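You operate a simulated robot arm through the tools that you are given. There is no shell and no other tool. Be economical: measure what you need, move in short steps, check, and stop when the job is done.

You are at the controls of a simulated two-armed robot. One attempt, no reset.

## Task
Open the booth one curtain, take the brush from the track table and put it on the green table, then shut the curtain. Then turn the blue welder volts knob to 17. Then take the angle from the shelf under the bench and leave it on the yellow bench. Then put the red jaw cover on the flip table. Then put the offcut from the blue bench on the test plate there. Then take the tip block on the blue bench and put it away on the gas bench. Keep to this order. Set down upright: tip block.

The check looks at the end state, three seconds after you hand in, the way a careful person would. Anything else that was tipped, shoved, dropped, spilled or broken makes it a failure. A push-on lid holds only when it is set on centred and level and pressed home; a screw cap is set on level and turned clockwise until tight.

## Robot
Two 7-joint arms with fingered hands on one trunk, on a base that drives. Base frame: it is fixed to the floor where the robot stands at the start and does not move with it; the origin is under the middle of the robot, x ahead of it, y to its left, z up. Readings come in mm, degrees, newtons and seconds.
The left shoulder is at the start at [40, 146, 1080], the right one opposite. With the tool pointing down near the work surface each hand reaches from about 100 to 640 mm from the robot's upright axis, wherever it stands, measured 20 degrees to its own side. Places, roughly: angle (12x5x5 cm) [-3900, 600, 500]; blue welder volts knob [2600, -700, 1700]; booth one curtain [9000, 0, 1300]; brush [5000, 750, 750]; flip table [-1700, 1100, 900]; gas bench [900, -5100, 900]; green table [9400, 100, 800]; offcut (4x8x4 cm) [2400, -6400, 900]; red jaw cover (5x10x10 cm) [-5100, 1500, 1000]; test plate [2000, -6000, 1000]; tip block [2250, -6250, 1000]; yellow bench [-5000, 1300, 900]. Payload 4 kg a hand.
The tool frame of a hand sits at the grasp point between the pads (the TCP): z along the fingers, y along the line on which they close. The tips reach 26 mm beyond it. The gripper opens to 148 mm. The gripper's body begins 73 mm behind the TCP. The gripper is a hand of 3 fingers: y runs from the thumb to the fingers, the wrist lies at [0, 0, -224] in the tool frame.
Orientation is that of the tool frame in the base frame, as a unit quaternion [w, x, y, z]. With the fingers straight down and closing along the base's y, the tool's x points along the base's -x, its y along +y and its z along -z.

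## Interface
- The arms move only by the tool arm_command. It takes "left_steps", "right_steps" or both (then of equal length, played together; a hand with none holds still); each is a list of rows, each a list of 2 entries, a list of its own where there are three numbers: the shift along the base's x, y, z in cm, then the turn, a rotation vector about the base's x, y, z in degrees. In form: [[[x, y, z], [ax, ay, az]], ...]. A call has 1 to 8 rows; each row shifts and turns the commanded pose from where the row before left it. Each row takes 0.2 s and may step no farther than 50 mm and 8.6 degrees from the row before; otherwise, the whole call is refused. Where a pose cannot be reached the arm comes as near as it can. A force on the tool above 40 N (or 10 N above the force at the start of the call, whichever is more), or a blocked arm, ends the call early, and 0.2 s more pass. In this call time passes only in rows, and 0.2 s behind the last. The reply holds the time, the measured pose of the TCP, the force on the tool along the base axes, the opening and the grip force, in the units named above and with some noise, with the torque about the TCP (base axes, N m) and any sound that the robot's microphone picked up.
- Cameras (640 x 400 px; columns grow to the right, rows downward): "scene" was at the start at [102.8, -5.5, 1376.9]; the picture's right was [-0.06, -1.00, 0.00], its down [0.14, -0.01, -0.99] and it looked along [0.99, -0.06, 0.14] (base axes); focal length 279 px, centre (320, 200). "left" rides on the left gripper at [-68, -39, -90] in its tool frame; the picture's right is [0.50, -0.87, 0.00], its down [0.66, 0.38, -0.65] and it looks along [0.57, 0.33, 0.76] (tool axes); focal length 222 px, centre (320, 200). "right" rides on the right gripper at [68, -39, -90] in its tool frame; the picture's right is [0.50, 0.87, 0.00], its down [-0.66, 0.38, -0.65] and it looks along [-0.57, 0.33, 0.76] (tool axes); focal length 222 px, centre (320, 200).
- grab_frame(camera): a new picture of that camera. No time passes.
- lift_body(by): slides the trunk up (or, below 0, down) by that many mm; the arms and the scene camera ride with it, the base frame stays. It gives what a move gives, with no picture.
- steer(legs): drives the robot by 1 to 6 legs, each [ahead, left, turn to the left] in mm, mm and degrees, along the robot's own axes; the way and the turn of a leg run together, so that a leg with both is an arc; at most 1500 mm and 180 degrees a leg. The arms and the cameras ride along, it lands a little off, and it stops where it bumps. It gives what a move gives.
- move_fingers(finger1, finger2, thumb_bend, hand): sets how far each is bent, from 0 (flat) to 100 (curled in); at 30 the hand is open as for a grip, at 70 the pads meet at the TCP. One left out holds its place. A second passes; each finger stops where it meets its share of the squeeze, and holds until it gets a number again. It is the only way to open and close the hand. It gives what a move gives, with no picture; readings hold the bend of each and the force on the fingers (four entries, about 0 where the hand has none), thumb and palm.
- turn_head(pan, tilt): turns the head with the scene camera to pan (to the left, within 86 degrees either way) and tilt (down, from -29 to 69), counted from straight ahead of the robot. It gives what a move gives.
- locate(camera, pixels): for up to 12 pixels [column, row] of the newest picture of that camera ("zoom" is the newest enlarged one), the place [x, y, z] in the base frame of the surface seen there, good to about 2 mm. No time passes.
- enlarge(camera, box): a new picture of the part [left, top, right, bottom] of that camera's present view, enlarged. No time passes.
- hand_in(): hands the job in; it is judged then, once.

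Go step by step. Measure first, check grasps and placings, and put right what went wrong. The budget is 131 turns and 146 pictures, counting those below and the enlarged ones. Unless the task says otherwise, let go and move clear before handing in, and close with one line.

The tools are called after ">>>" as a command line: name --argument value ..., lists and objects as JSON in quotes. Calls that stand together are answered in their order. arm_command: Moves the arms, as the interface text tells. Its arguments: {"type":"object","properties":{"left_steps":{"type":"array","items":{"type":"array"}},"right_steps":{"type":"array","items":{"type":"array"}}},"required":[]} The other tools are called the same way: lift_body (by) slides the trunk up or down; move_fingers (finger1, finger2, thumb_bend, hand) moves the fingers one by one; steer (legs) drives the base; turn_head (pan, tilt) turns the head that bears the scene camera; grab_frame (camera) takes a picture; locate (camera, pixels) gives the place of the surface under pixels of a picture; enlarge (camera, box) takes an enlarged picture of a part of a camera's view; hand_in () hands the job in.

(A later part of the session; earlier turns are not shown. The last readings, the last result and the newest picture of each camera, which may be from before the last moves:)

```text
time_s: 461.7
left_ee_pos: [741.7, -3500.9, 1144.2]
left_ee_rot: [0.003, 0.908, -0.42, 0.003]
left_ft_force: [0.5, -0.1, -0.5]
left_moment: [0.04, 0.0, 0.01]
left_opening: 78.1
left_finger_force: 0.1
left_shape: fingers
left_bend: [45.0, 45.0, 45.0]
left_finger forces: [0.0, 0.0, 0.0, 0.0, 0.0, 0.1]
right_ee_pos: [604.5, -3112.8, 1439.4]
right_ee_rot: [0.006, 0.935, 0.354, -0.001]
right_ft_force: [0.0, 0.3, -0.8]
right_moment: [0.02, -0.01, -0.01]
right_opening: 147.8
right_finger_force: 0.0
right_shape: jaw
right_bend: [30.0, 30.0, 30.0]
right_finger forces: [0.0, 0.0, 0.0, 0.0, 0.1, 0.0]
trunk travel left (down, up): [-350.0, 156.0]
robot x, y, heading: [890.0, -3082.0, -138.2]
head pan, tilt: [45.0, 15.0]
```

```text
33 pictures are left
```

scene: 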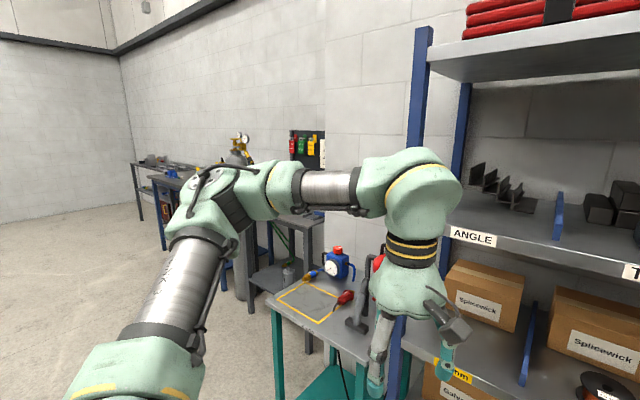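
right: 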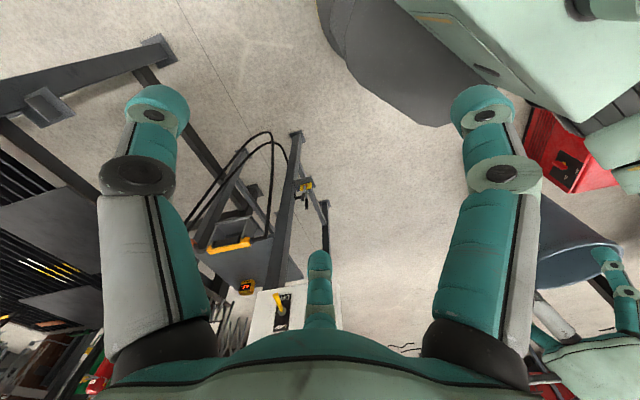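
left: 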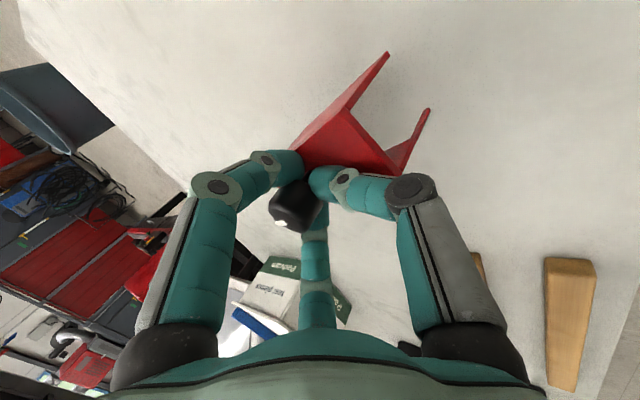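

I'm at the lane's wall side near a shelving unit. I'll back off, correct the heading and continue left to the blue bench.

>>> steer --legs '[[-250, 0, 4.6], [0, 1400, 0.5], [0, 1450, 0.5]]'

>>> turn_head --pan 15 --tilt 20

>>> grab_frame --camera "scene"

```text
time_s: 477.1
left_ee_pos: [3033.0, -5361.8, 1144.6]
left_ee_rot: [0.003, 0.92, -0.391, 0.002]
left_ft_force: [-0.2, -0.3, -0.2]
left_moment: [0.03, 0.02, 0.04]
left_opening: 78.3
left_finger_force: 0.0
left_shape: fingers
left_bend: [45.0, 45.0, 45.0]
left_finger forces: [0.0, 0.1, 0.0, 0.1, 0.1, 0.0]
right_ee_pos: [2872.9, -4983.0, 1439.9]
right_ee_rot: [0.006, 0.924, 0.382, -0.002]
right_ft_force: [0.0, 0.5, -0.4]
right_moment: [-0.02, 0.02, -0.01]
right_opening: 148.0
right_finger_force: 0.1
right_shape: jaw
right_bend: [30.0, 30.0, 30.0]
right_finger forces: [0.1, 0.0, 0.0, 0.1, 0.0, 0.1]
trunk travel left (down, up): [-350.0, 156.0]
robot x, y, heading: [3156.2, -4937.2, -134.3]
head pan, tilt: [45.0, 15.0]
```

```text
time_s: 478.1
left_ee_pos: [3033.0, -5362.2, 1144.0]
left_ee_rot: [0.002, 0.92, -0.392, 0.002]
left_ft_force: [-0.2, 0.3, -0.6]
left_moment: [-0.05, -0.02, 0.02]
left_opening: 78.1
left_finger_force: 0.0
left_shape: fingers
left_bend: [45.0, 45.0, 45.0]
left_finger forces: [0.1, 0.0, 0.0, 0.0, 0.1, 0.1]
right_ee_pos: [2872.1, -4983.8, 1440.2]
right_ee_rot: [0.006, 0.924, 0.382, 0.0]
right_ft_force: [-0.6, 0.0, -1.0]
right_moment: [0.05, 0.0, 0.0]
right_opening: 148.1
right_finger_force: 0.0
right_shape: jaw
right_bend: [30.0, 30.0, 30.0]
right_finger forces: [0.0, 0.0, 0.0, 0.1, 0.0, 0.0]
trunk travel left (down, up): [-350.0, 156.0]
robot x, y, heading: [3153.3, -4936.9, -134.5]
head pan, tilt: [15.0, 20.0]
```

```text
32 pictures are left
```

scene: 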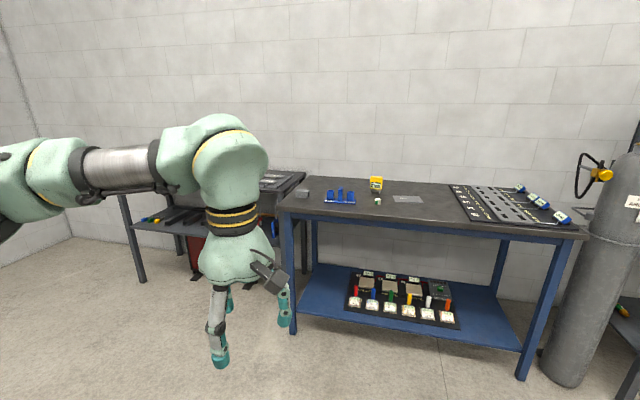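

Blue bench in view: grey block (303,193), blue tip block (340,197), a flat plate (407,198). I'll zoom and measure.

>>> enlarge --camera "scene" --box '[285, 160, 445, 260]'

>>> locate --camera "zoom" --pixels '[[50, 125], [90, 125], [70, 145], [60, 110], [180, 160], [260, 170], [220, 145], [440, 155], [550, 160], [490, 145], [500, 165], [300, 210]]'

```text
4.00 times, centred on (365, 210) of scene
```

zoom: 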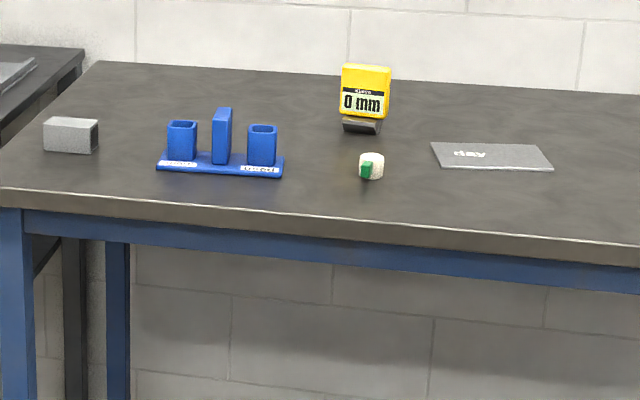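

```text
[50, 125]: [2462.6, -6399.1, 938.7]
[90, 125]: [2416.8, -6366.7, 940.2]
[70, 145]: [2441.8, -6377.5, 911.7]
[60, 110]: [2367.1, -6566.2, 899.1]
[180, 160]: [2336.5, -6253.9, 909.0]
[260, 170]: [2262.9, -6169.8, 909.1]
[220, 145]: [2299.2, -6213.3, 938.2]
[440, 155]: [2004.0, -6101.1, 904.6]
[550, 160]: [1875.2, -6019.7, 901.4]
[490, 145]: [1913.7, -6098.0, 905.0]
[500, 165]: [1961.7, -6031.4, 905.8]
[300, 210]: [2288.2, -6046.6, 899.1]
```

Offcut: centre ≈ q −2961, p −6164, top z 940; test plate ≈ (1950,-6060), top z 905. I'll drive up so the left hand is in line with the offcut.

>>> steer --legs '[[984, 277, 0.9]]'

>>> arm_command --left_steps '[[[-2.2, -2.3, -3.5], [0, 0, 0]], [[-2.2, -2.3, -3.5], [0, 0, 0]], [[-2.2, -2.3, -2], [0, 0, 0]]]'

>>> grab_frame --camera "left"

```text
time_s: 483.4
left_ee_pos: [2520.1, -6254.3, 1145.3]
left_ee_rot: [0.003, 0.917, -0.398, 0.003]
left_ft_force: [-0.1, -0.4, 0.8]
left_moment: [-0.02, -0.01, -0.03]
left_opening: 78.2
left_finger_force: 0.0
left_shape: fingers
left_bend: [45.0, 45.0, 45.0]
left_finger forces: [0.1, 0.0, 0.0, 0.1, 0.0, 0.1]
right_ee_pos: [2364.9, -5870.7, 1440.7]
right_ee_rot: [0.007, 0.926, 0.377, -0.001]
right_ft_force: [-0.2, 1.1, 0.4]
right_moment: [0.0, 0.01, 0.02]
right_opening: 147.7
right_finger_force: 0.1
right_shape: jaw
right_bend: [30.0, 30.0, 30.0]
right_finger forces: [0.0, 0.1, 0.0, 0.0, 0.0, 0.0]
trunk travel left (down, up): [-350.0, 156.0]
robot x, y, heading: [2648.4, -5832.2, -135.1]
head pan, tilt: [15.0, 20.0]
```

```text
time_s: 484.2
left_ee_pos: [2453.1, -6320.8, 1054.3]
left_ee_rot: [0.003, 0.918, -0.397, 0.003]
left_ft_force: [0.7, 0.3, -0.6]
left_moment: [-0.02, -0.03, 0.03]
left_opening: 78.3
left_finger_force: 0.1
left_shape: fingers
left_bend: [45.0, 45.0, 45.0]
left_finger forces: [0.0, 0.0, 0.1, 0.1, 0.1, 0.1]
right_ee_pos: [2363.5, -5872.3, 1439.8]
right_ee_rot: [0.006, 0.926, 0.376, -0.001]
right_ft_force: [0.4, -0.2, -0.4]
right_moment: [0.0, 0.01, 0.02]
right_opening: 148.0
right_finger_force: 0.0
right_shape: jaw
right_bend: [30.0, 30.0, 30.0]
right_finger forces: [0.0, 0.0, 0.0, 0.0, 0.0, 0.1]
trunk travel left (down, up): [-350.0, 156.0]
robot x, y, heading: [2645.5, -5830.4, -135.4]
head pan, tilt: [15.0, 20.0]
```

```text
30 pictures are left
```

left: 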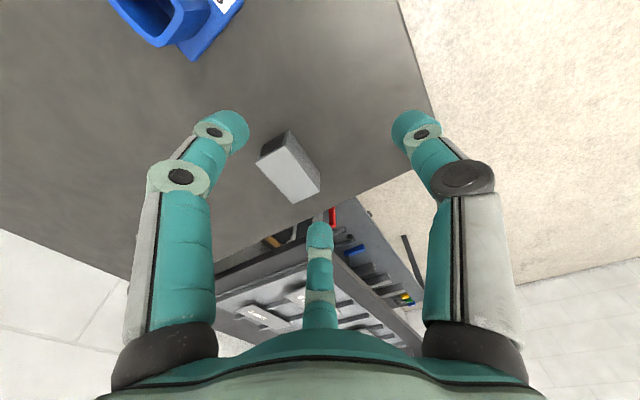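

I'll measure the block's top corners.

>>> locate --camera "left" --pixels '[[262, 160], [288, 150], [317, 182], [294, 199], [290, 173], [276, 143], [305, 160], [200, 30], [150, 15]]'

```text
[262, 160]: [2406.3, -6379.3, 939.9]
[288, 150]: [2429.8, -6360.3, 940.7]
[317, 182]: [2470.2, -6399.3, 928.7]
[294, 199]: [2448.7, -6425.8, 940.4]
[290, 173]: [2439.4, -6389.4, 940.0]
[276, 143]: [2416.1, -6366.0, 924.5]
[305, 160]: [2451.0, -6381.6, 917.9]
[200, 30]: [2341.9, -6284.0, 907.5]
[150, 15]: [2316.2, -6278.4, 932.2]
```

Block centre (2439.5,-6393), long axis ≈ −47.6°. The three-finger layout needs an 8 mm offset so both fingers clear the side. Opening a bit and descending.

>>> move_fingers --hand "left" --finger1 42 --finger2 42 --thumb_bend 42

>>> arm_command --left_steps '[[[-0.97, -3.9, -2.5], [0, 0, 0]], [[-0.97, -3.9, -2.5], [0, 0, 0]], [[0, 0, -3.8], [0, 0, 0]], [[0, 0, -2.5], [0, 0, 0]]]'

>>> grab_frame --camera "left"

```text
time_s: 485.2
left_ee_pos: [2454.8, -6320.6, 1055.2]
left_ee_rot: [0.003, 0.918, -0.397, 0.004]
left_ft_force: [0.0, 0.5, -0.2]
left_moment: [-0.02, -0.02, 0.03]
left_opening: 87.9
left_finger_force: 0.1
left_shape: fingers
left_bend: [42.0, 42.0, 42.0]
left_finger forces: [0.1, 0.0, 0.0, 0.0, 0.1, 0.0]
right_ee_pos: [2364.4, -5872.4, 1440.9]
right_ee_rot: [0.006, 0.927, 0.376, -0.001]
right_ft_force: [0.5, 0.1, 0.4]
right_moment: [-0.03, 0.0, -0.03]
right_opening: 147.7
right_finger_force: 0.0
right_shape: jaw
right_bend: [30.0, 30.0, 30.0]
right_finger forces: [0.1, 0.0, 0.1, 0.1, 0.1, 0.0]
trunk travel left (down, up): [-350.0, 156.0]
robot x, y, heading: [2644.3, -5831.9, -135.7]
head pan, tilt: [15.0, 20.0]
```

```text
time_s: 486.2
left_ee_pos: [2435.3, -6400.1, 941.6]
left_ee_rot: [0.004, 0.918, -0.397, 0.003]
left_ft_force: [-0.6, -0.1, -0.6]
left_moment: [-0.02, 0.01, 0.01]
left_opening: 88.1
left_finger_force: 0.1
left_shape: fingers
left_bend: [42.0, 42.0, 42.0]
left_finger forces: [0.0, 0.0, 0.0, 0.0, 0.1, 0.0]
right_ee_pos: [2364.3, -5873.6, 1438.8]
right_ee_rot: [0.007, 0.927, 0.376, -0.001]
right_ft_force: [0.0, -0.7, 0.1]
right_moment: [0.04, 0.03, -0.04]
right_opening: 147.7
right_finger_force: 0.0
right_shape: jaw
right_bend: [30.0, 30.0, 30.0]
right_finger forces: [0.0, 0.0, 0.0, 0.0, 0.1, 0.0]
trunk travel left (down, up): [-350.0, 156.0]
robot x, y, heading: [2645.0, -5830.7, -135.3]
head pan, tilt: [15.0, 20.0]
```

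```text
29 pictures are left
```

left: 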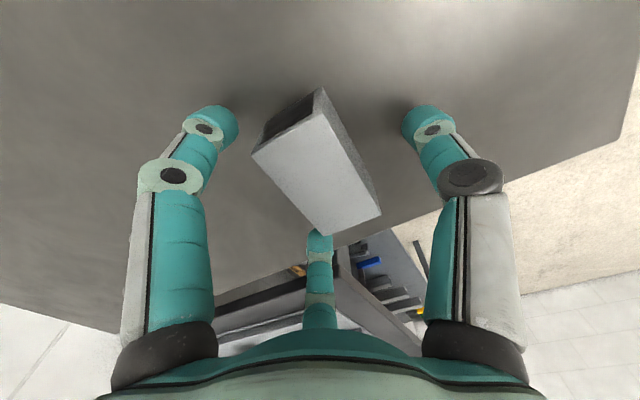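

Fingers straddle the block without contact; tips are already near the bench. I'll close here and lift.

>>> move_fingers --hand "left" --finger1 85 --finger2 85 --thumb_bend 85

>>> arm_command --left_steps '[[[0, 0, 2], [0, 0, 0]], [[0, 0, 4], [0, 0, 0]]]'

>>> grab_frame --camera "left"

```text
time_s: 487.2
left_ee_pos: [2434.2, -6400.1, 942.6]
left_ee_rot: [0.003, 0.918, -0.397, 0.002]
left_ft_force: [0.1, -0.2, 0.3]
left_moment: [-0.01, -0.04, -0.04]
left_opening: 37.6
left_finger_force: 19.5
left_shape: fingers
left_bend: [58.0, 55.0, 58.0]
left_finger forces: [11.0, 9.0, 0.0, 0.0, 19.9, 0.0]
right_ee_pos: [2364.2, -5872.0, 1439.3]
right_ee_rot: [0.006, 0.926, 0.376, -0.001]
right_ft_force: [-0.1, 0.1, 0.4]
right_moment: [0.03, -0.01, -0.03]
right_opening: 147.7
right_finger_force: 0.1
right_shape: jaw
right_bend: [30.0, 30.0, 30.0]
right_finger forces: [0.0, 0.1, 0.0, 0.0, 0.0, 0.0]
trunk travel left (down, up): [-350.0, 156.0]
robot x, y, heading: [2652.6, -5829.1, -135.4]
head pan, tilt: [15.0, 20.0]
```

```text
time_s: 487.8
left_ee_pos: [2435.4, -6401.4, 1002.8]
left_ee_rot: [0.003, 0.917, -0.398, 0.004]
left_ft_force: [-0.1, 0.2, -2.7]
left_moment: [-0.04, -0.01, -0.01]
left_opening: 37.7
left_finger_force: 20.0
left_shape: fingers
left_bend: [58.0, 55.0, 58.0]
left_finger forces: [10.9, 9.0, 0.1, 0.1, 19.9, 0.0]
right_ee_pos: [2364.6, -5871.0, 1440.4]
right_ee_rot: [0.006, 0.926, 0.377, -0.002]
right_ft_force: [-0.4, 0.1, 0.5]
right_moment: [0.01, -0.03, 0.0]
right_opening: 147.9
right_finger_force: 0.1
right_shape: jaw
right_bend: [30.0, 30.0, 30.0]
right_finger forces: [0.0, 0.0, 0.1, 0.1, 0.0, 0.1]
trunk travel left (down, up): [-350.0, 156.0]
robot x, y, heading: [2645.8, -5828.9, -135.5]
head pan, tilt: [15.0, 20.0]
```

```text
28 pictures are left
```

left: 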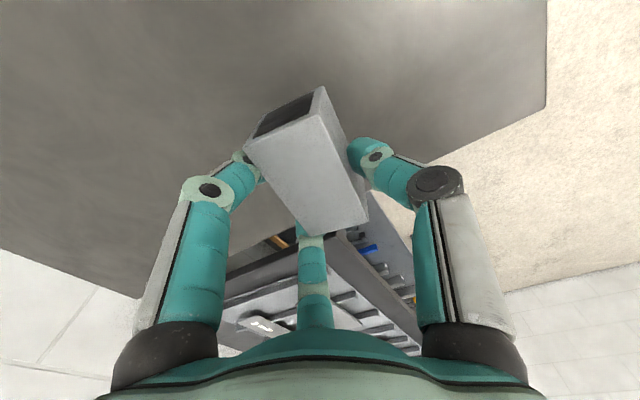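

The offcut is held level. I'll raise and tuck it, drive right 640 mm and ahead 80 mm to the test plate.

>>> arm_command --left_steps '[[[0, 0, 4], [0, 0, 0]], [[2.6, 2.7, 2], [0, 0, 0]], [[2.6, 2.7, 2], [0, 0, 0]], [[2.6, 2.7, 2], [0, 0, 0]], [[2.6, 2.7, 2], [0, 0, 0]], [[2.6, 2.7, 0], [0, 0, 0]]]'

>>> steer --legs '[[0, -640, 1.8], [80, 0, 0]]'

>>> turn_head --pan 15 --tilt 35

>>> grab_frame --camera "scene"

```text
time_s: 489.2
left_ee_pos: [2565.9, -6263.5, 1123.2]
left_ee_rot: [0.003, 0.917, -0.398, 0.002]
left_ft_force: [-0.2, 0.7, -2.0]
left_moment: [0.0, -0.01, -0.02]
left_opening: 37.5
left_finger_force: 20.1
left_shape: fingers
left_bend: [58.0, 55.0, 58.0]
left_finger forces: [10.8, 9.0, 0.0, 0.1, 19.5, 0.1]
right_ee_pos: [2366.8, -5873.0, 1439.3]
right_ee_rot: [0.006, 0.926, 0.376, -0.003]
right_ft_force: [0.5, -0.8, 0.9]
right_moment: [-0.02, 0.02, 0.0]
right_opening: 148.1
right_finger_force: 0.0
right_shape: jaw
right_bend: [30.0, 30.0, 30.0]
right_finger forces: [0.1, 0.0, 0.1, 0.0, 0.1, 0.1]
trunk travel left (down, up): [-350.0, 156.0]
robot x, y, heading: [2646.9, -5832.2, -135.1]
head pan, tilt: [15.0, 20.0]
```

```text
time_s: 493.4
left_ee_pos: [2068.5, -5872.4, 1125.0]
left_ee_rot: [0.004, 0.922, -0.386, 0.002]
left_ft_force: [-0.2, 0.0, -2.1]
left_moment: [-0.03, 0.02, 0.04]
left_opening: 37.8
left_finger_force: 19.2
left_shape: fingers
left_bend: [58.0, 55.0, 58.0]
left_finger forces: [10.9, 8.9, 0.1, 0.0, 19.7, 0.1]
right_ee_pos: [1859.3, -5485.8, 1440.7]
right_ee_rot: [0.007, 0.922, 0.387, -0.003]
right_ft_force: [0.2, -0.3, -1.2]
right_moment: [-0.06, 0.01, -0.03]
right_opening: 147.8
right_finger_force: 0.1
right_shape: jaw
right_bend: [30.0, 30.0, 30.0]
right_finger forces: [0.1, 0.1, 0.1, 0.0, 0.0, 0.0]
trunk travel left (down, up): [-350.0, 156.0]
robot x, y, heading: [2136.3, -5438.5, -133.9]
head pan, tilt: [15.0, 20.0]
```

```text
time_s: 494.2
left_ee_pos: [2064.1, -5876.2, 1122.5]
left_ee_rot: [0.002, 0.922, -0.386, 0.003]
left_ft_force: [-0.5, -1.0, -2.3]
left_moment: [0.01, -0.02, 0.01]
left_opening: 37.7
left_finger_force: 19.5
left_shape: fingers
left_bend: [58.0, 55.0, 58.0]
left_finger forces: [10.9, 8.9, 0.1, 0.0, 19.6, 0.1]
right_ee_pos: [1855.9, -5491.0, 1440.6]
right_ee_rot: [0.006, 0.922, 0.387, -0.001]
right_ft_force: [-0.4, -0.7, -0.3]
right_moment: [0.0, -0.01, 0.02]
right_opening: 148.0
right_finger_force: 0.1
right_shape: jaw
right_bend: [30.0, 30.0, 30.0]
right_finger forces: [0.0, 0.0, 0.1, 0.0, 0.0, 0.0]
trunk travel left (down, up): [-350.0, 156.0]
robot x, y, heading: [2139.7, -5437.3, -133.8]
head pan, tilt: [15.0, 35.0]
```

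```text
27 pictures are left
```

scene: 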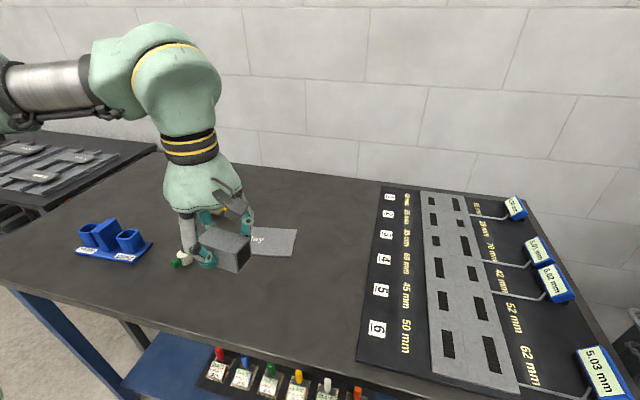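

The test plate ("play"/label) is visible right behind the block. I'll measure its visible edges and the meter.

>>> locate --camera "scene" --pixels '[[295, 231], [290, 255], [262, 254], [275, 242], [255, 231], [182, 260], [222, 210], [252, 254]]'

>>> steer --legs '[[25, 90, 0]]'

>>> grab_frame --camera "left"

```text
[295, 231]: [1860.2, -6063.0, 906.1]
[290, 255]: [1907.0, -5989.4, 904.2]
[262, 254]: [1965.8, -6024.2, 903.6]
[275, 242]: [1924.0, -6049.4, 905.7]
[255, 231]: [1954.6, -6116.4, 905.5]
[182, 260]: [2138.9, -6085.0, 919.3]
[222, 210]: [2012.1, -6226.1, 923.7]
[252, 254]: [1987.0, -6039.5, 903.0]
```

```text
time_s: 495.3
left_ee_pos: [2112.1, -5954.9, 1123.4]
left_ee_rot: [0.004, 0.922, -0.388, 0.003]
left_ft_force: [-0.5, 0.7, -2.0]
left_moment: [-0.01, 0.0, 0.0]
left_opening: 37.7
left_finger_force: 19.7
left_shape: fingers
left_bend: [58.0, 55.0, 58.0]
left_finger forces: [10.9, 8.8, 0.0, 0.0, 19.6, 0.1]
right_ee_pos: [1904.1, -5567.5, 1440.6]
right_ee_rot: [0.008, 0.922, 0.386, -0.002]
right_ft_force: [-0.1, -0.9, 0.6]
right_moment: [-0.01, 0.02, -0.01]
right_opening: 147.9
right_finger_force: 0.0
right_shape: jaw
right_bend: [30.0, 30.0, 30.0]
right_finger forces: [0.0, 0.0, 0.0, 0.0, 0.0, 0.0]
trunk travel left (down, up): [-350.0, 156.0]
robot x, y, heading: [2190.5, -5523.5, -134.3]
head pan, tilt: [15.0, 35.0]
```

```text
26 pictures are left
```

left: 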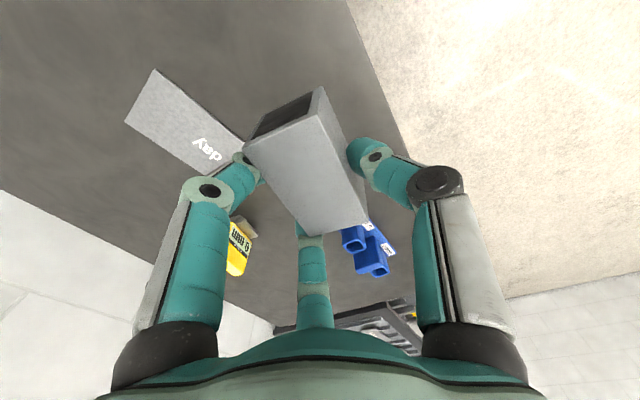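

I'll measure the plate corners with the hand camera.

>>> locate --camera "left" --pixels '[[156, 74], [130, 122], [195, 170], [235, 133], [185, 120], [240, 235]]'

```text
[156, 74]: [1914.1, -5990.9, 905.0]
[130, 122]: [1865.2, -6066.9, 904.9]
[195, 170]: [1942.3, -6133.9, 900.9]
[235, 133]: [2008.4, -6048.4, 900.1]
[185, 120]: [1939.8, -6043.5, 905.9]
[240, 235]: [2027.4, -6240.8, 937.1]
```

Plate centre ≈ (1932,-6055), top 905. I'll carry the block over it, descending to z≈1003, then to 955.

>>> arm_command --left_steps '[[[-3.69, -2.16, -2.3], [0, 0, 0]], [[-3.69, -2.16, -2.3], [0, 0, 0]], [[-3.69, -2.16, -2.3], [0, 0, 0]], [[-3.69, -2.16, -2.3], [0, 0, 0]], [[-3.69, -2.16, -2.3], [0, 0, 0]]]'

>>> arm_command --left_steps '[[[0, 0, -2.5], [0, 0, 0]], [[0, 0, -2.3], [0, 0, 0]]]'

>>> grab_frame --camera "left"

```text
time_s: 496.5
left_ee_pos: [1927.0, -6065.3, 1006.8]
left_ee_rot: [0.003, 0.922, -0.387, 0.002]
left_ft_force: [-0.2, 0.0, -1.8]
left_moment: [0.0, -0.07, 0.03]
left_opening: 37.8
left_finger_force: 19.6
left_shape: fingers
left_bend: [58.0, 55.0, 58.0]
left_finger forces: [10.8, 8.8, 0.0, 0.1, 19.5, 0.0]
right_ee_pos: [1902.8, -5570.8, 1441.3]
right_ee_rot: [0.007, 0.922, 0.387, -0.002]
right_ft_force: [0.5, -1.0, -0.3]
right_moment: [-0.01, -0.02, 0.0]
right_opening: 147.9
right_finger_force: 0.0
right_shape: jaw
right_bend: [30.0, 30.0, 30.0]
right_finger forces: [0.0, 0.0, 0.0, 0.0, 0.1, 0.0]
trunk travel left (down, up): [-350.0, 156.0]
robot x, y, heading: [2187.9, -5521.5, -134.0]
head pan, tilt: [15.0, 35.0]
```

```text
time_s: 497.1
left_ee_pos: [1928.0, -6065.0, 959.7]
left_ee_rot: [0.003, 0.922, -0.387, 0.003]
left_ft_force: [0.9, -0.1, -1.7]
left_moment: [-0.01, -0.03, -0.01]
left_opening: 37.6
left_finger_force: 19.4
left_shape: fingers
left_bend: [58.0, 55.0, 58.0]
left_finger forces: [10.8, 8.6, 0.0, 0.0, 19.6, 0.1]
right_ee_pos: [1904.6, -5570.9, 1438.8]
right_ee_rot: [0.007, 0.922, 0.387, -0.001]
right_ft_force: [-0.4, -0.5, 0.0]
right_moment: [-0.02, 0.01, 0.01]
right_opening: 148.2
right_finger_force: 0.0
right_shape: jaw
right_bend: [30.0, 30.0, 30.0]
right_finger forces: [0.0, 0.0, 0.1, 0.0, 0.0, 0.1]
trunk travel left (down, up): [-350.0, 156.0]
robot x, y, heading: [2188.8, -5521.9, -134.1]
head pan, tilt: [15.0, 35.0]
```

```text
25 pictures are left
```

left: 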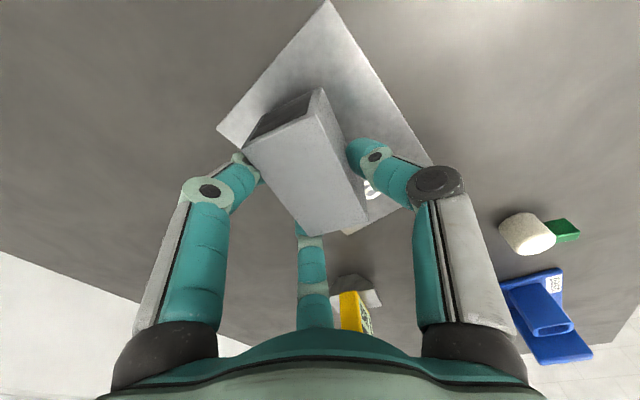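

I'll check plate corners against the block position before setting down.

>>> locate --camera "left" --pixels '[[328, 10], [225, 127], [425, 160], [405, 205], [255, 150], [320, 95], [365, 210], [305, 225], [310, 160]]'

```text
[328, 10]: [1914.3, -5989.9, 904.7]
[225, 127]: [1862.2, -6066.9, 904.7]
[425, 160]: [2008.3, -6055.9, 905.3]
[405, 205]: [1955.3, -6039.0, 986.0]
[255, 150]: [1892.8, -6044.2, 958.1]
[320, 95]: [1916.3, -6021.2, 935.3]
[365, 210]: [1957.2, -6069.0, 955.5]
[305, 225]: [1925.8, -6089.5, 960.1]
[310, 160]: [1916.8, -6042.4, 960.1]
```

Block centre (1925,-6057) vs plate centre (1937,-6062): I'll shift 9 mm and lower 14 mm onto the plate.

>>> arm_command --left_steps '[[[0.9, -0.4, -0.5], [0, 0, 0]], [[0, 0, -0.6], [0, 0, 0]], [[0, 0, -0.2], [0, 0, 0]]]'

>>> arm_command --left_steps '[[[0, 0, -0.15], [0, 0, 0]]]'

```text
time_s: 497.9
left_ee_pos: [1938.6, -6068.7, 947.1]
left_ee_rot: [0.003, 0.922, -0.387, 0.002]
left_ft_force: [0.6, -0.5, -2.4]
left_moment: [-0.01, 0.0, 0.0]
left_opening: 37.6
left_finger_force: 19.3
left_shape: fingers
left_bend: [58.0, 55.0, 58.0]
left_finger forces: [10.8, 8.8, 0.1, 0.0, 19.4, 0.0]
right_ee_pos: [1905.4, -5570.7, 1438.5]
right_ee_rot: [0.006, 0.922, 0.387, -0.002]
right_ft_force: [-0.2, 0.1, 0.0]
right_moment: [0.0, 0.05, 0.01]
right_opening: 147.9
right_finger_force: 0.1
right_shape: jaw
right_bend: [30.0, 30.0, 30.0]
right_finger forces: [0.1, 0.0, 0.1, 0.1, 0.1, 0.0]
trunk travel left (down, up): [-350.0, 156.0]
robot x, y, heading: [2187.3, -5525.6, -134.3]
head pan, tilt: [15.0, 35.0]
```

```text
time_s: 498.3
left_ee_pos: [1937.8, -6068.9, 946.8]
left_ee_rot: [0.004, 0.922, -0.387, 0.002]
left_ft_force: [0.2, 0.2, -0.1]
left_moment: [-0.06, 0.04, 0.04]
left_opening: 37.7
left_finger_force: 19.6
left_shape: fingers
left_bend: [58.0, 55.0, 58.0]
left_finger forces: [10.8, 8.7, 0.0, 0.1, 19.8, 0.1]
right_ee_pos: [1905.7, -5569.5, 1440.8]
right_ee_rot: [0.008, 0.922, 0.387, -0.002]
right_ft_force: [0.1, 0.8, -0.1]
right_moment: [0.0, 0.01, 0.0]
right_opening: 147.6
right_finger_force: 0.0
right_shape: jaw
right_bend: [30.0, 30.0, 30.0]
right_finger forces: [0.0, 0.0, 0.0, 0.1, 0.0, 0.0]
trunk travel left (down, up): [-350.0, 156.0]
robot x, y, heading: [2185.5, -5524.5, -134.2]
head pan, tilt: [15.0, 35.0]
```

Contact reached (weight unloaded). Releasing and rising.

>>> move_fingers --hand "left" --finger1 46 --finger2 46 --thumb_bend 46

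>>> arm_command --left_steps '[[[0, 0, 3], [0, 0, 0]], [[0, 0, 4.5], [0, 0, 0]], [[0, 0, 4], [0, 0, 0]], [[2.6, 2.7, 2], [0, 0, 0]], [[2.6, 2.7, 2], [0, 0, 0]], [[2.6, 2.7, 2], [0, 0, 0]], [[2.6, 2.7, 0], [0, 0, 0]]]'

>>> grab_frame --camera "scene"

>>> enlarge --camera "scene" --box '[60, 200, 252, 320]'

```text
time_s: 499.3
left_ee_pos: [1937.7, -6069.0, 945.9]
left_ee_rot: [0.002, 0.922, -0.388, 0.002]
left_ft_force: [-0.4, -0.2, 0.4]
left_moment: [0.01, 0.04, 0.01]
left_opening: 74.9
left_finger_force: 0.0
left_shape: fingers
left_bend: [46.0, 46.0, 46.0]
left_finger forces: [0.0, 0.1, 0.0, 0.0, 0.0, 0.1]
right_ee_pos: [1905.7, -5571.2, 1440.1]
right_ee_rot: [0.007, 0.922, 0.387, -0.002]
right_ft_force: [0.3, 0.5, 0.0]
right_moment: [-0.01, 0.01, 0.03]
right_opening: 148.2
right_finger_force: 0.2
right_shape: jaw
right_bend: [30.0, 30.0, 30.0]
right_finger forces: [0.1, 0.0, 0.0, 0.0, 0.1, 0.0]
trunk travel left (down, up): [-350.0, 156.0]
robot x, y, heading: [2187.4, -5521.1, -133.8]
head pan, tilt: [15.0, 35.0]
```

```text
time_s: 500.9
left_ee_pos: [2043.8, -5959.1, 1123.2]
left_ee_rot: [0.003, 0.922, -0.387, 0.001]
left_ft_force: [-0.6, -0.9, 0.1]
left_moment: [-0.03, 0.04, 0.02]
left_opening: 74.8
left_finger_force: 0.0
left_shape: fingers
left_bend: [46.0, 46.0, 46.0]
left_finger forces: [0.0, 0.0, 0.0, 0.0, 0.0, 0.1]
right_ee_pos: [1907.3, -5569.1, 1439.9]
right_ee_rot: [0.007, 0.922, 0.386, -0.001]
right_ft_force: [0.2, -0.1, -1.3]
right_moment: [-0.02, 0.0, 0.05]
right_opening: 148.1
right_finger_force: 0.0
right_shape: jaw
right_bend: [30.0, 30.0, 30.0]
right_finger forces: [0.1, 0.1, 0.0, 0.0, 0.0, 0.1]
trunk travel left (down, up): [-350.0, 156.0]
robot x, y, heading: [2191.1, -5520.6, -133.9]
head pan, tilt: [15.0, 35.0]
```

```text
24 pictures are left
```

scene: 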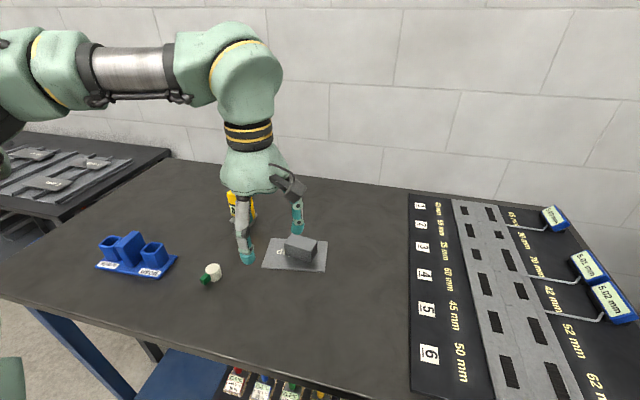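

```text
3.33 times, centred on (156, 260) of scene
```

zoom: 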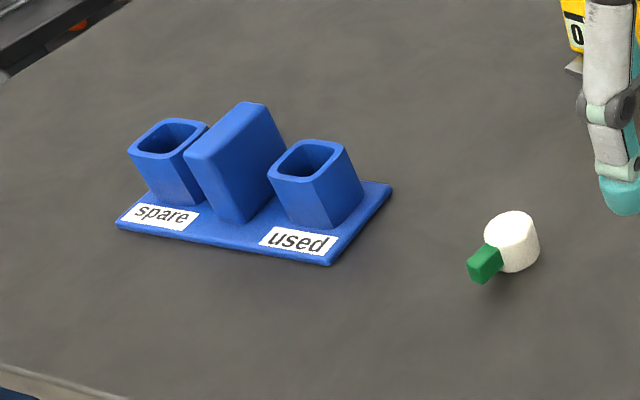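

The offcut rests on the test plate. The tip block has a central upright slab to grip; I'll measure it.

>>> locate --camera "zoom" --pixels '[[190, 152], [205, 155], [245, 105], [265, 110], [235, 160], [255, 150], [225, 210], [240, 190], [120, 222], [328, 262], [388, 190], [215, 130]]'

```text
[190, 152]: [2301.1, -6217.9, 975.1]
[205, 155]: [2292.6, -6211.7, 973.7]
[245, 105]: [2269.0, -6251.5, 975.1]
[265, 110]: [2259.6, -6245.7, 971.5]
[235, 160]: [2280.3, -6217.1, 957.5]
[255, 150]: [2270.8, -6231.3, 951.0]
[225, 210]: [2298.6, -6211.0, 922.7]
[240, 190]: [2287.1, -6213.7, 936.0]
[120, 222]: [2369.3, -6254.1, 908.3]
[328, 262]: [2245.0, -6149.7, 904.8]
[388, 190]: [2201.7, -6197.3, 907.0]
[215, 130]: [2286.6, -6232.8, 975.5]
```

The slab (20×50 mm, z up to 975) runs along the depth direction; I'll grip it front-to-back with the fingers nearly closed behind it and the thumb open in front. Driving into place first.

>>> steer --legs '[[-90, 364, 0]]'

>>> move_fingers --hand "left" --finger1 63 --finger2 63 --thumb_bend 33

>>> grab_frame --camera "left"

```text
time_s: 503.3
left_ee_pos: [2363.7, -6147.7, 1121.2]
left_ee_rot: [0.003, 0.922, -0.388, 0.003]
left_ft_force: [0.2, 0.0, 0.4]
left_moment: [-0.02, 0.0, -0.02]
left_opening: 74.9
left_finger_force: 0.1
left_shape: fingers
left_bend: [46.0, 46.0, 46.0]
left_finger forces: [0.0, 0.0, 0.0, 0.1, 0.1, 0.0]
right_ee_pos: [2227.1, -5758.4, 1439.5]
right_ee_rot: [0.007, 0.923, 0.386, -0.001]
right_ft_force: [0.4, 0.6, 0.6]
right_moment: [0.01, -0.02, 0.01]
right_opening: 148.2
right_finger_force: 0.1
right_shape: jaw
right_bend: [30.0, 30.0, 30.0]
right_finger forces: [0.0, 0.0, 0.0, 0.1, 0.1, 0.0]
trunk travel left (down, up): [-350.0, 156.0]
robot x, y, heading: [2511.9, -5710.2, -134.1]
head pan, tilt: [15.0, 35.0]
```

```text
time_s: 504.3
left_ee_pos: [2365.3, -6147.5, 1120.6]
left_ee_rot: [0.003, 0.922, -0.388, 0.002]
left_ft_force: [0.3, -0.5, 0.5]
left_moment: [0.02, -0.03, 0.04]
left_opening: 73.4
left_finger_force: 0.0
left_shape: fingers
left_bend: [63.0, 63.0, 33.0]
left_finger forces: [0.0, 0.1, 0.1, 0.1, 0.0, 0.0]
right_ee_pos: [2226.9, -5758.5, 1441.0]
right_ee_rot: [0.007, 0.922, 0.386, -0.001]
right_ft_force: [0.3, -0.7, 0.1]
right_moment: [0.0, 0.0, -0.01]
right_opening: 148.0
right_finger_force: 0.0
right_shape: jaw
right_bend: [30.0, 30.0, 30.0]
right_finger forces: [0.0, 0.0, 0.0, 0.0, 0.1, 0.0]
trunk travel left (down, up): [-350.0, 156.0]
robot x, y, heading: [2509.6, -5713.7, -134.1]
head pan, tilt: [15.0, 35.0]
```

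```text
22 pictures are left
```

left: 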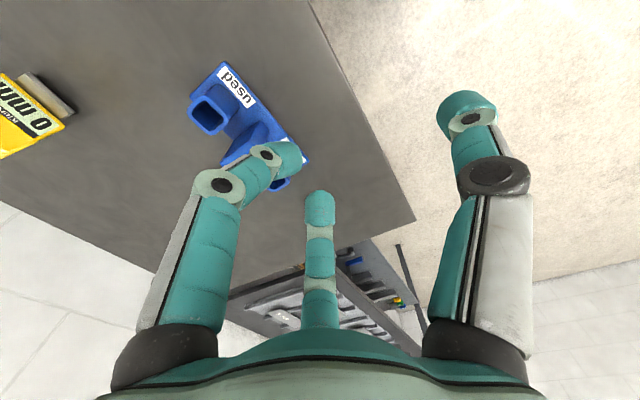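

Finger shape looks right. I'll move above the slab's back edge and lower to z≈1015 to check alignment.

>>> arm_command --left_steps '[[[-3.35, -3.42, 0], [0, 0, 0]], [[-3.35, -3.42, 0], [0, 0, 0]], [[-3.35, -3.42, 0], [0, 0, 0]], [[0, 0, -4.5], [0, 0, 0]], [[0, 0, -4.5], [0, 0, 0]], [[0, 0, -1.5], [0, 0, 0]]]'

>>> grab_frame --camera "left"

```text
time_s: 505.7
left_ee_pos: [2270.4, -6243.1, 1015.8]
left_ee_rot: [0.003, 0.922, -0.388, 0.001]
left_ft_force: [0.6, 0.1, 0.4]
left_moment: [0.02, -0.01, 0.0]
left_opening: 73.9
left_finger_force: 0.0
left_shape: fingers
left_bend: [63.0, 63.0, 33.0]
left_finger forces: [0.1, 0.0, 0.0, 0.1, 0.0, 0.1]
left hand out of reach, approached as far as the arm can: row 3
right_ee_pos: [2227.6, -5757.3, 1439.7]
right_ee_rot: [0.007, 0.923, 0.386, -0.002]
right_ft_force: [1.4, 0.3, -0.6]
right_moment: [0.02, -0.02, -0.01]
right_opening: 148.1
right_finger_force: 0.1
right_shape: jaw
right_bend: [30.0, 30.0, 30.0]
right_finger forces: [0.0, 0.0, 0.0, 0.0, 0.1, 0.0]
trunk travel left (down, up): [-350.0, 156.0]
robot x, y, heading: [2511.0, -5709.2, -134.2]
head pan, tilt: [15.0, 35.0]
```

```text
21 pictures are left
```

left: 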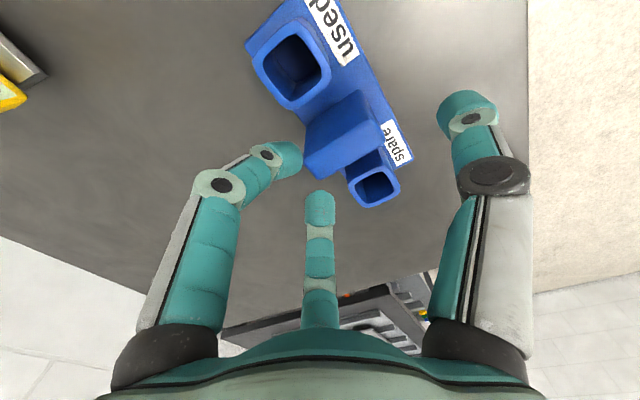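

I'll locate the slab's top face corners.

>>> locate --camera "left" --pixels '[[310, 155], [322, 172], [345, 147], [368, 125], [380, 148], [355, 130], [330, 155], [373, 190], [290, 70]]'

```text
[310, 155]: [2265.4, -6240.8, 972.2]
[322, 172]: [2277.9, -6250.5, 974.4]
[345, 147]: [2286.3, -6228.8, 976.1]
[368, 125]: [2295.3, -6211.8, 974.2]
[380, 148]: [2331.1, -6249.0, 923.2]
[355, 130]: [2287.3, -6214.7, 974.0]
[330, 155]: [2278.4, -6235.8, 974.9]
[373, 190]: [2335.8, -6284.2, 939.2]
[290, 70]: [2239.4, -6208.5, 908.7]
```

The slab's back face is at q −2965; TCP needs ~5 mm further back. Adjusting and descending to z≈955.

>>> arm_command --left_steps '[[[-0.15, -0.6, -1.0], [0, 0, 0]], [[0, 0, -2.6], [0, 0, 0]], [[0, 0, -2.4], [0, 0, 0]]]'

>>> grab_frame --camera "left"

```text
time_s: 506.5
left_ee_pos: [2271.5, -6248.3, 955.6]
left_ee_rot: [0.003, 0.922, -0.387, 0.002]
left_ft_force: [0.7, -0.4, 0.7]
left_moment: [0.0, -0.01, -0.05]
left_opening: 73.8
left_finger_force: 0.1
left_shape: fingers
left_bend: [63.0, 63.0, 33.0]
left_finger forces: [0.1, 0.3, 0.0, 0.0, 0.1, 0.1]
right_ee_pos: [2226.9, -5758.2, 1439.7]
right_ee_rot: [0.006, 0.923, 0.385, -0.001]
right_ft_force: [0.3, 0.3, -0.3]
right_moment: [0.0, 0.0, 0.02]
right_opening: 147.9
right_finger_force: 0.2
right_shape: jaw
right_bend: [30.0, 30.0, 30.0]
right_finger forces: [0.1, 0.0, 0.0, 0.0, 0.0, 0.1]
trunk travel left (down, up): [-350.0, 156.0]
robot x, y, heading: [2509.9, -5708.3, -134.0]
head pan, tilt: [15.0, 35.0]
```

```text
20 pictures are left
```

left: 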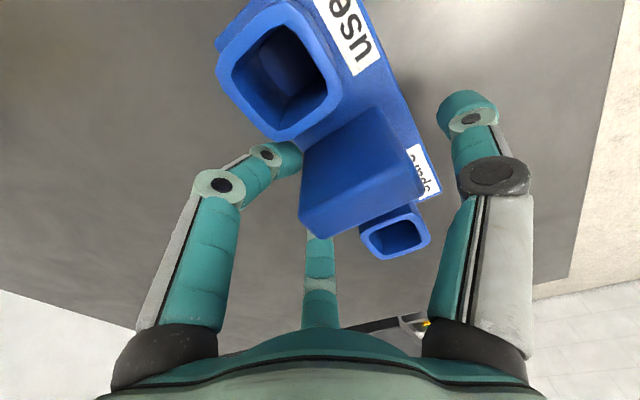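

Good: slab between thumb (front) and fingers (back). Closing.

>>> move_fingers --hand "left" --finger1 80 --finger2 80 --thumb_bend 85

>>> arm_command --left_steps '[[[0, 0, 1.5], [0, 0, 0]], [[0, 0, 3], [0, 0, 0]]]'

>>> grab_frame --camera "left"

```text
time_s: 507.5
left_ee_pos: [2271.1, -6247.7, 956.7]
left_ee_rot: [0.003, 0.922, -0.388, 0.003]
left_ft_force: [0.6, 0.3, -0.3]
left_moment: [0.0, 0.01, 0.01]
left_opening: 47.3
left_finger_force: 18.9
left_shape: fingers
left_bend: [72.0, 72.0, 51.0]
left_finger forces: [7.9, 12.6, 0.1, 0.1, 18.2, 0.1]
right_ee_pos: [2228.3, -5758.0, 1440.3]
right_ee_rot: [0.007, 0.922, 0.386, -0.002]
right_ft_force: [-0.4, 1.1, 0.0]
right_moment: [0.02, -0.03, 0.01]
right_opening: 147.9
right_finger_force: 0.0
right_shape: jaw
right_bend: [30.0, 30.0, 30.0]
right_finger forces: [0.0, 0.0, 0.0, 0.0, 0.0, 0.0]
trunk travel left (down, up): [-350.0, 156.0]
robot x, y, heading: [2511.4, -5711.3, -134.2]
head pan, tilt: [15.0, 35.0]
```

```text
time_s: 508.1
left_ee_pos: [2273.2, -6247.6, 1002.2]
left_ee_rot: [0.004, 0.922, -0.387, 0.002]
left_ft_force: [0.3, 0.0, -1.2]
left_moment: [-0.05, 0.07, 0.01]
left_opening: 46.8
left_finger_force: 18.8
left_shape: fingers
left_bend: [72.0, 65.0, 51.0]
left_finger forces: [7.7, 12.5, 0.1, 0.0, 17.8, 0.0]
right_ee_pos: [2227.7, -5757.3, 1440.2]
right_ee_rot: [0.006, 0.923, 0.386, -0.002]
right_ft_force: [0.1, -0.2, -0.1]
right_moment: [-0.02, -0.01, -0.01]
right_opening: 148.0
right_finger_force: 0.1
right_shape: jaw
right_bend: [30.0, 30.0, 30.0]
right_finger forces: [0.0, 0.0, 0.0, 0.0, 0.0, 0.0]
trunk travel left (down, up): [-350.0, 156.0]
robot x, y, heading: [2509.1, -5710.1, -134.0]
head pan, tilt: [15.0, 35.0]
```

```text
19 pictures are left
```

left: 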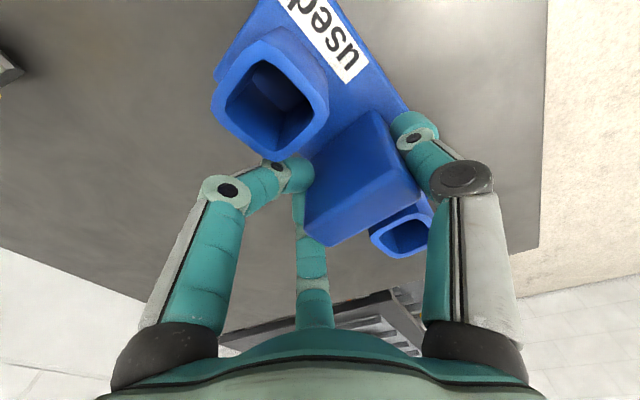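

Lifted. I'll check whether the block is level.

>>> locate --camera "left" --pixels '[[325, 225], [315, 205], [345, 185], [375, 140], [400, 190], [385, 200], [285, 30], [355, 100]]'

```text
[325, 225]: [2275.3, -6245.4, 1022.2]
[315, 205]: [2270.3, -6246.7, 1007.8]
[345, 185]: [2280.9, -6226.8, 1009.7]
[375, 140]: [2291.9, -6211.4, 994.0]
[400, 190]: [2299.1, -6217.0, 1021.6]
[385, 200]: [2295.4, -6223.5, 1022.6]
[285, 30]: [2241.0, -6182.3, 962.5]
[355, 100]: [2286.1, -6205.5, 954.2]
```

Slightly tilted (~10°) about the pinch axis but secure. I'll raise, tuck, back off and drive right to the gas bench.

>>> arm_command --left_steps '[[[0, 0, 4], [0, 0, 0]], [[1.5, 1.6, 3], [0, 0, 0]], [[2.6, 2.7, 2], [0, 0, 0]], [[2.6, 2.7, 2], [0, 0, 0]], [[2.6, 2.7, 2], [0, 0, 0]]]'

>>> steer --legs '[[-400, 0, 0.5], [0, -900, 0], [0, -850, 0]]'

>>> turn_head --pan 10 --tilt 25

>>> grab_frame --camera "scene"

```text
time_s: 509.3
left_ee_pos: [2365.8, -6150.2, 1133.6]
left_ee_rot: [0.004, 0.922, -0.387, 0.002]
left_ft_force: [0.9, 1.0, -1.7]
left_moment: [-0.05, -0.01, 0.0]
left_opening: 46.7
left_finger_force: 18.7
left_shape: fingers
left_bend: [72.0, 65.0, 51.0]
left_finger forces: [7.4, 12.5, 0.1, 0.0, 17.6, 0.1]
right_ee_pos: [2227.9, -5757.3, 1441.4]
right_ee_rot: [0.007, 0.923, 0.386, -0.002]
right_ft_force: [0.3, 0.5, 0.3]
right_moment: [-0.02, 0.0, -0.01]
right_opening: 147.8
right_finger_force: 0.0
right_shape: jaw
right_bend: [30.0, 30.0, 30.0]
right_finger forces: [0.0, 0.0, 0.1, 0.1, 0.0, 0.0]
trunk travel left (down, up): [-350.0, 156.0]
robot x, y, heading: [2510.1, -5714.1, -134.0]
head pan, tilt: [15.0, 35.0]
```

```text
time_s: 520.2
left_ee_pos: [1376.7, -4680.4, 1132.0]
left_ee_rot: [0.003, 0.926, -0.378, 0.002]
left_ft_force: [1.2, -0.3, -1.0]
left_moment: [-0.02, 0.02, -0.03]
left_opening: 46.9
left_finger_force: 18.4
left_shape: fingers
left_bend: [72.0, 65.0, 51.0]
left_finger forces: [7.7, 12.6, 0.0, 0.1, 17.4, 0.0]
right_ee_pos: [1230.9, -4290.3, 1440.5]
right_ee_rot: [0.006, 0.918, 0.396, -0.002]
right_ft_force: [0.8, 0.3, -0.2]
right_moment: [-0.03, 0.01, -0.03]
right_opening: 147.9
right_finger_force: 0.0
right_shape: jaw
right_bend: [30.0, 30.0, 30.0]
right_finger forces: [0.0, 0.0, 0.0, 0.1, 0.0, 0.1]
trunk travel left (down, up): [-350.0, 156.0]
robot x, y, heading: [1509.8, -4238.1, -132.7]
head pan, tilt: [15.0, 35.0]
```

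```text
time_s: 520.9
left_ee_pos: [1375.8, -4679.7, 1131.1]
left_ee_rot: [0.003, 0.926, -0.378, 0.003]
left_ft_force: [0.3, 0.3, -1.7]
left_moment: [-0.03, 0.03, -0.05]
left_opening: 46.7
left_finger_force: 19.2
left_shape: fingers
left_bend: [72.0, 65.0, 51.0]
left_finger forces: [7.5, 12.6, 0.0, 0.0, 17.6, 0.1]
right_ee_pos: [1230.2, -4289.8, 1440.2]
right_ee_rot: [0.008, 0.918, 0.396, -0.002]
right_ft_force: [0.4, 0.6, 0.3]
right_moment: [-0.03, 0.02, -0.03]
right_opening: 147.8
right_finger_force: 0.1
right_shape: jaw
right_bend: [30.0, 30.0, 30.0]
right_finger forces: [0.0, 0.0, 0.1, 0.1, 0.0, 0.0]
trunk travel left (down, up): [-350.0, 156.0]
robot x, y, heading: [1512.2, -4238.4, -132.9]
head pan, tilt: [10.0, 25.0]
```

```text
18 pictures are left
```

scene: 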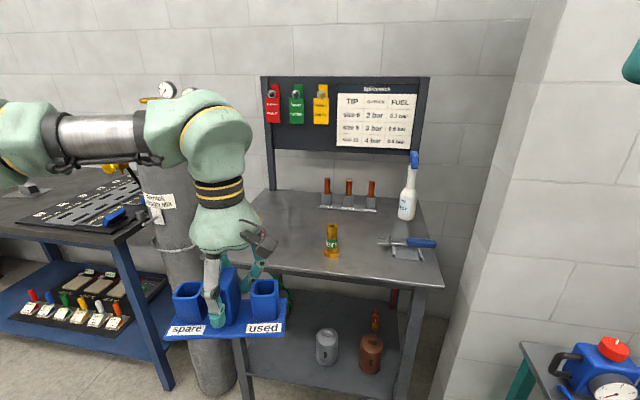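

The gas bench is ahead: free area on its left-front (285,235). Measuring.

>>> locate --camera "scene" --pixels '[[285, 235], [265, 265], [300, 215], [300, 270], [332, 255], [440, 283], [262, 205], [360, 265], [345, 208], [385, 240], [200, 250]]'

>>> enlarge --camera "scene" --box '[150, 240, 310, 340]'

>>> locate --camera "zoom" --pixels '[[100, 370], [300, 350], [500, 345], [150, 225], [460, 205], [70, 385], [530, 370]]'

```text
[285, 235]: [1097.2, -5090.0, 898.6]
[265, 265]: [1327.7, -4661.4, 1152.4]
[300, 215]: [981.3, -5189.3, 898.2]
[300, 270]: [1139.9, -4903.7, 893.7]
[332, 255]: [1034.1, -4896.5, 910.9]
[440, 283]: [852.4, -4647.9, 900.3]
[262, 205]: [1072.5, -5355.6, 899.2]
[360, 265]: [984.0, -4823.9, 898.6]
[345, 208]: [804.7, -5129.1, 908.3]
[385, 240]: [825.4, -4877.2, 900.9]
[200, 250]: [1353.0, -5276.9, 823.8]
```

```text
4.00 times, centred on (230, 290) of scene
```

zoom: 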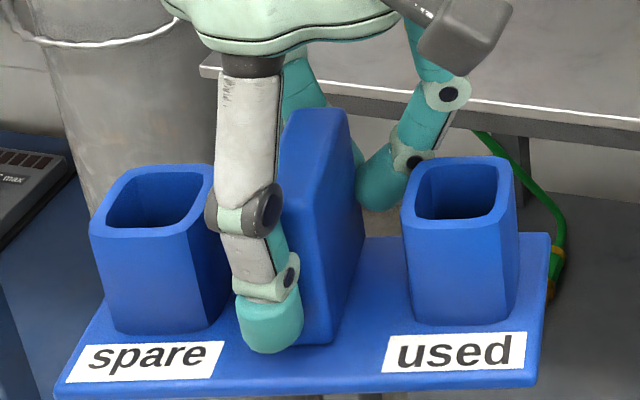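

```text
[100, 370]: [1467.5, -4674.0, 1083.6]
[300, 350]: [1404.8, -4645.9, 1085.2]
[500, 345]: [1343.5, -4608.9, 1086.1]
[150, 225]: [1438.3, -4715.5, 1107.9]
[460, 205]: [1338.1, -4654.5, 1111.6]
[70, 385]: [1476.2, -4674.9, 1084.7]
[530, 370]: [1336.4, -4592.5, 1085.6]
```

The block hangs level now (base z 1084–1086). I'll drive in and set it at about p −4300, q −2920, left of the orange bottle.

>>> steer --legs '[[341, 94, -0.7]]'

>>> turn_head --pan 20 --tilt 35

>>> grab_frame --camera "scene"

```text
time_s: 523.2
left_ee_pos: [1204.5, -4990.5, 1132.8]
left_ee_rot: [0.004, 0.923, -0.384, 0.003]
left_ft_force: [-0.1, 0.2, -1.4]
left_moment: [0.0, 0.04, 0.02]
left_opening: 46.9
left_finger_force: 18.7
left_shape: fingers
left_bend: [72.0, 65.0, 51.0]
left_finger forces: [7.5, 12.6, 0.0, 0.1, 17.6, 0.1]
right_ee_pos: [1063.5, -4597.2, 1441.4]
right_ee_rot: [0.008, 0.921, 0.39, -0.002]
right_ft_force: [0.0, -0.2, 0.4]
right_moment: [-0.01, 0.01, 0.01]
right_opening: 147.9
right_finger_force: 0.0
right_shape: jaw
right_bend: [30.0, 30.0, 30.0]
right_finger forces: [0.0, 0.1, 0.1, 0.1, 0.0, 0.0]
trunk travel left (down, up): [-350.0, 156.0]
robot x, y, heading: [1343.1, -4548.0, -133.6]
head pan, tilt: [10.0, 25.0]
```

```text
time_s: 523.9
left_ee_pos: [1204.1, -4991.9, 1132.0]
left_ee_rot: [0.003, 0.924, -0.383, 0.002]
left_ft_force: [-0.5, 0.0, -1.4]
left_moment: [0.01, 0.03, -0.02]
left_opening: 46.8
left_finger_force: 18.9
left_shape: fingers
left_bend: [72.0, 65.0, 51.0]
left_finger forces: [7.6, 12.6, 0.1, 0.0, 17.6, 0.1]
right_ee_pos: [1064.0, -4600.1, 1440.8]
right_ee_rot: [0.006, 0.921, 0.39, -0.002]
right_ft_force: [0.4, 0.1, -0.8]
right_moment: [0.01, -0.01, 0.03]
right_opening: 148.1
right_finger_force: 0.1
right_shape: jaw
right_bend: [30.0, 30.0, 30.0]
right_finger forces: [0.0, 0.0, 0.0, 0.0, 0.0, 0.1]
trunk travel left (down, up): [-350.0, 156.0]
robot x, y, heading: [1346.9, -4550.2, -133.6]
head pan, tilt: [20.0, 35.0]
```

```text
16 pictures are left
```

scene: 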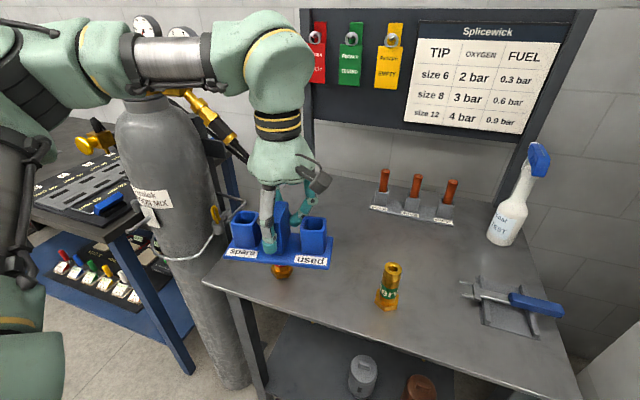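

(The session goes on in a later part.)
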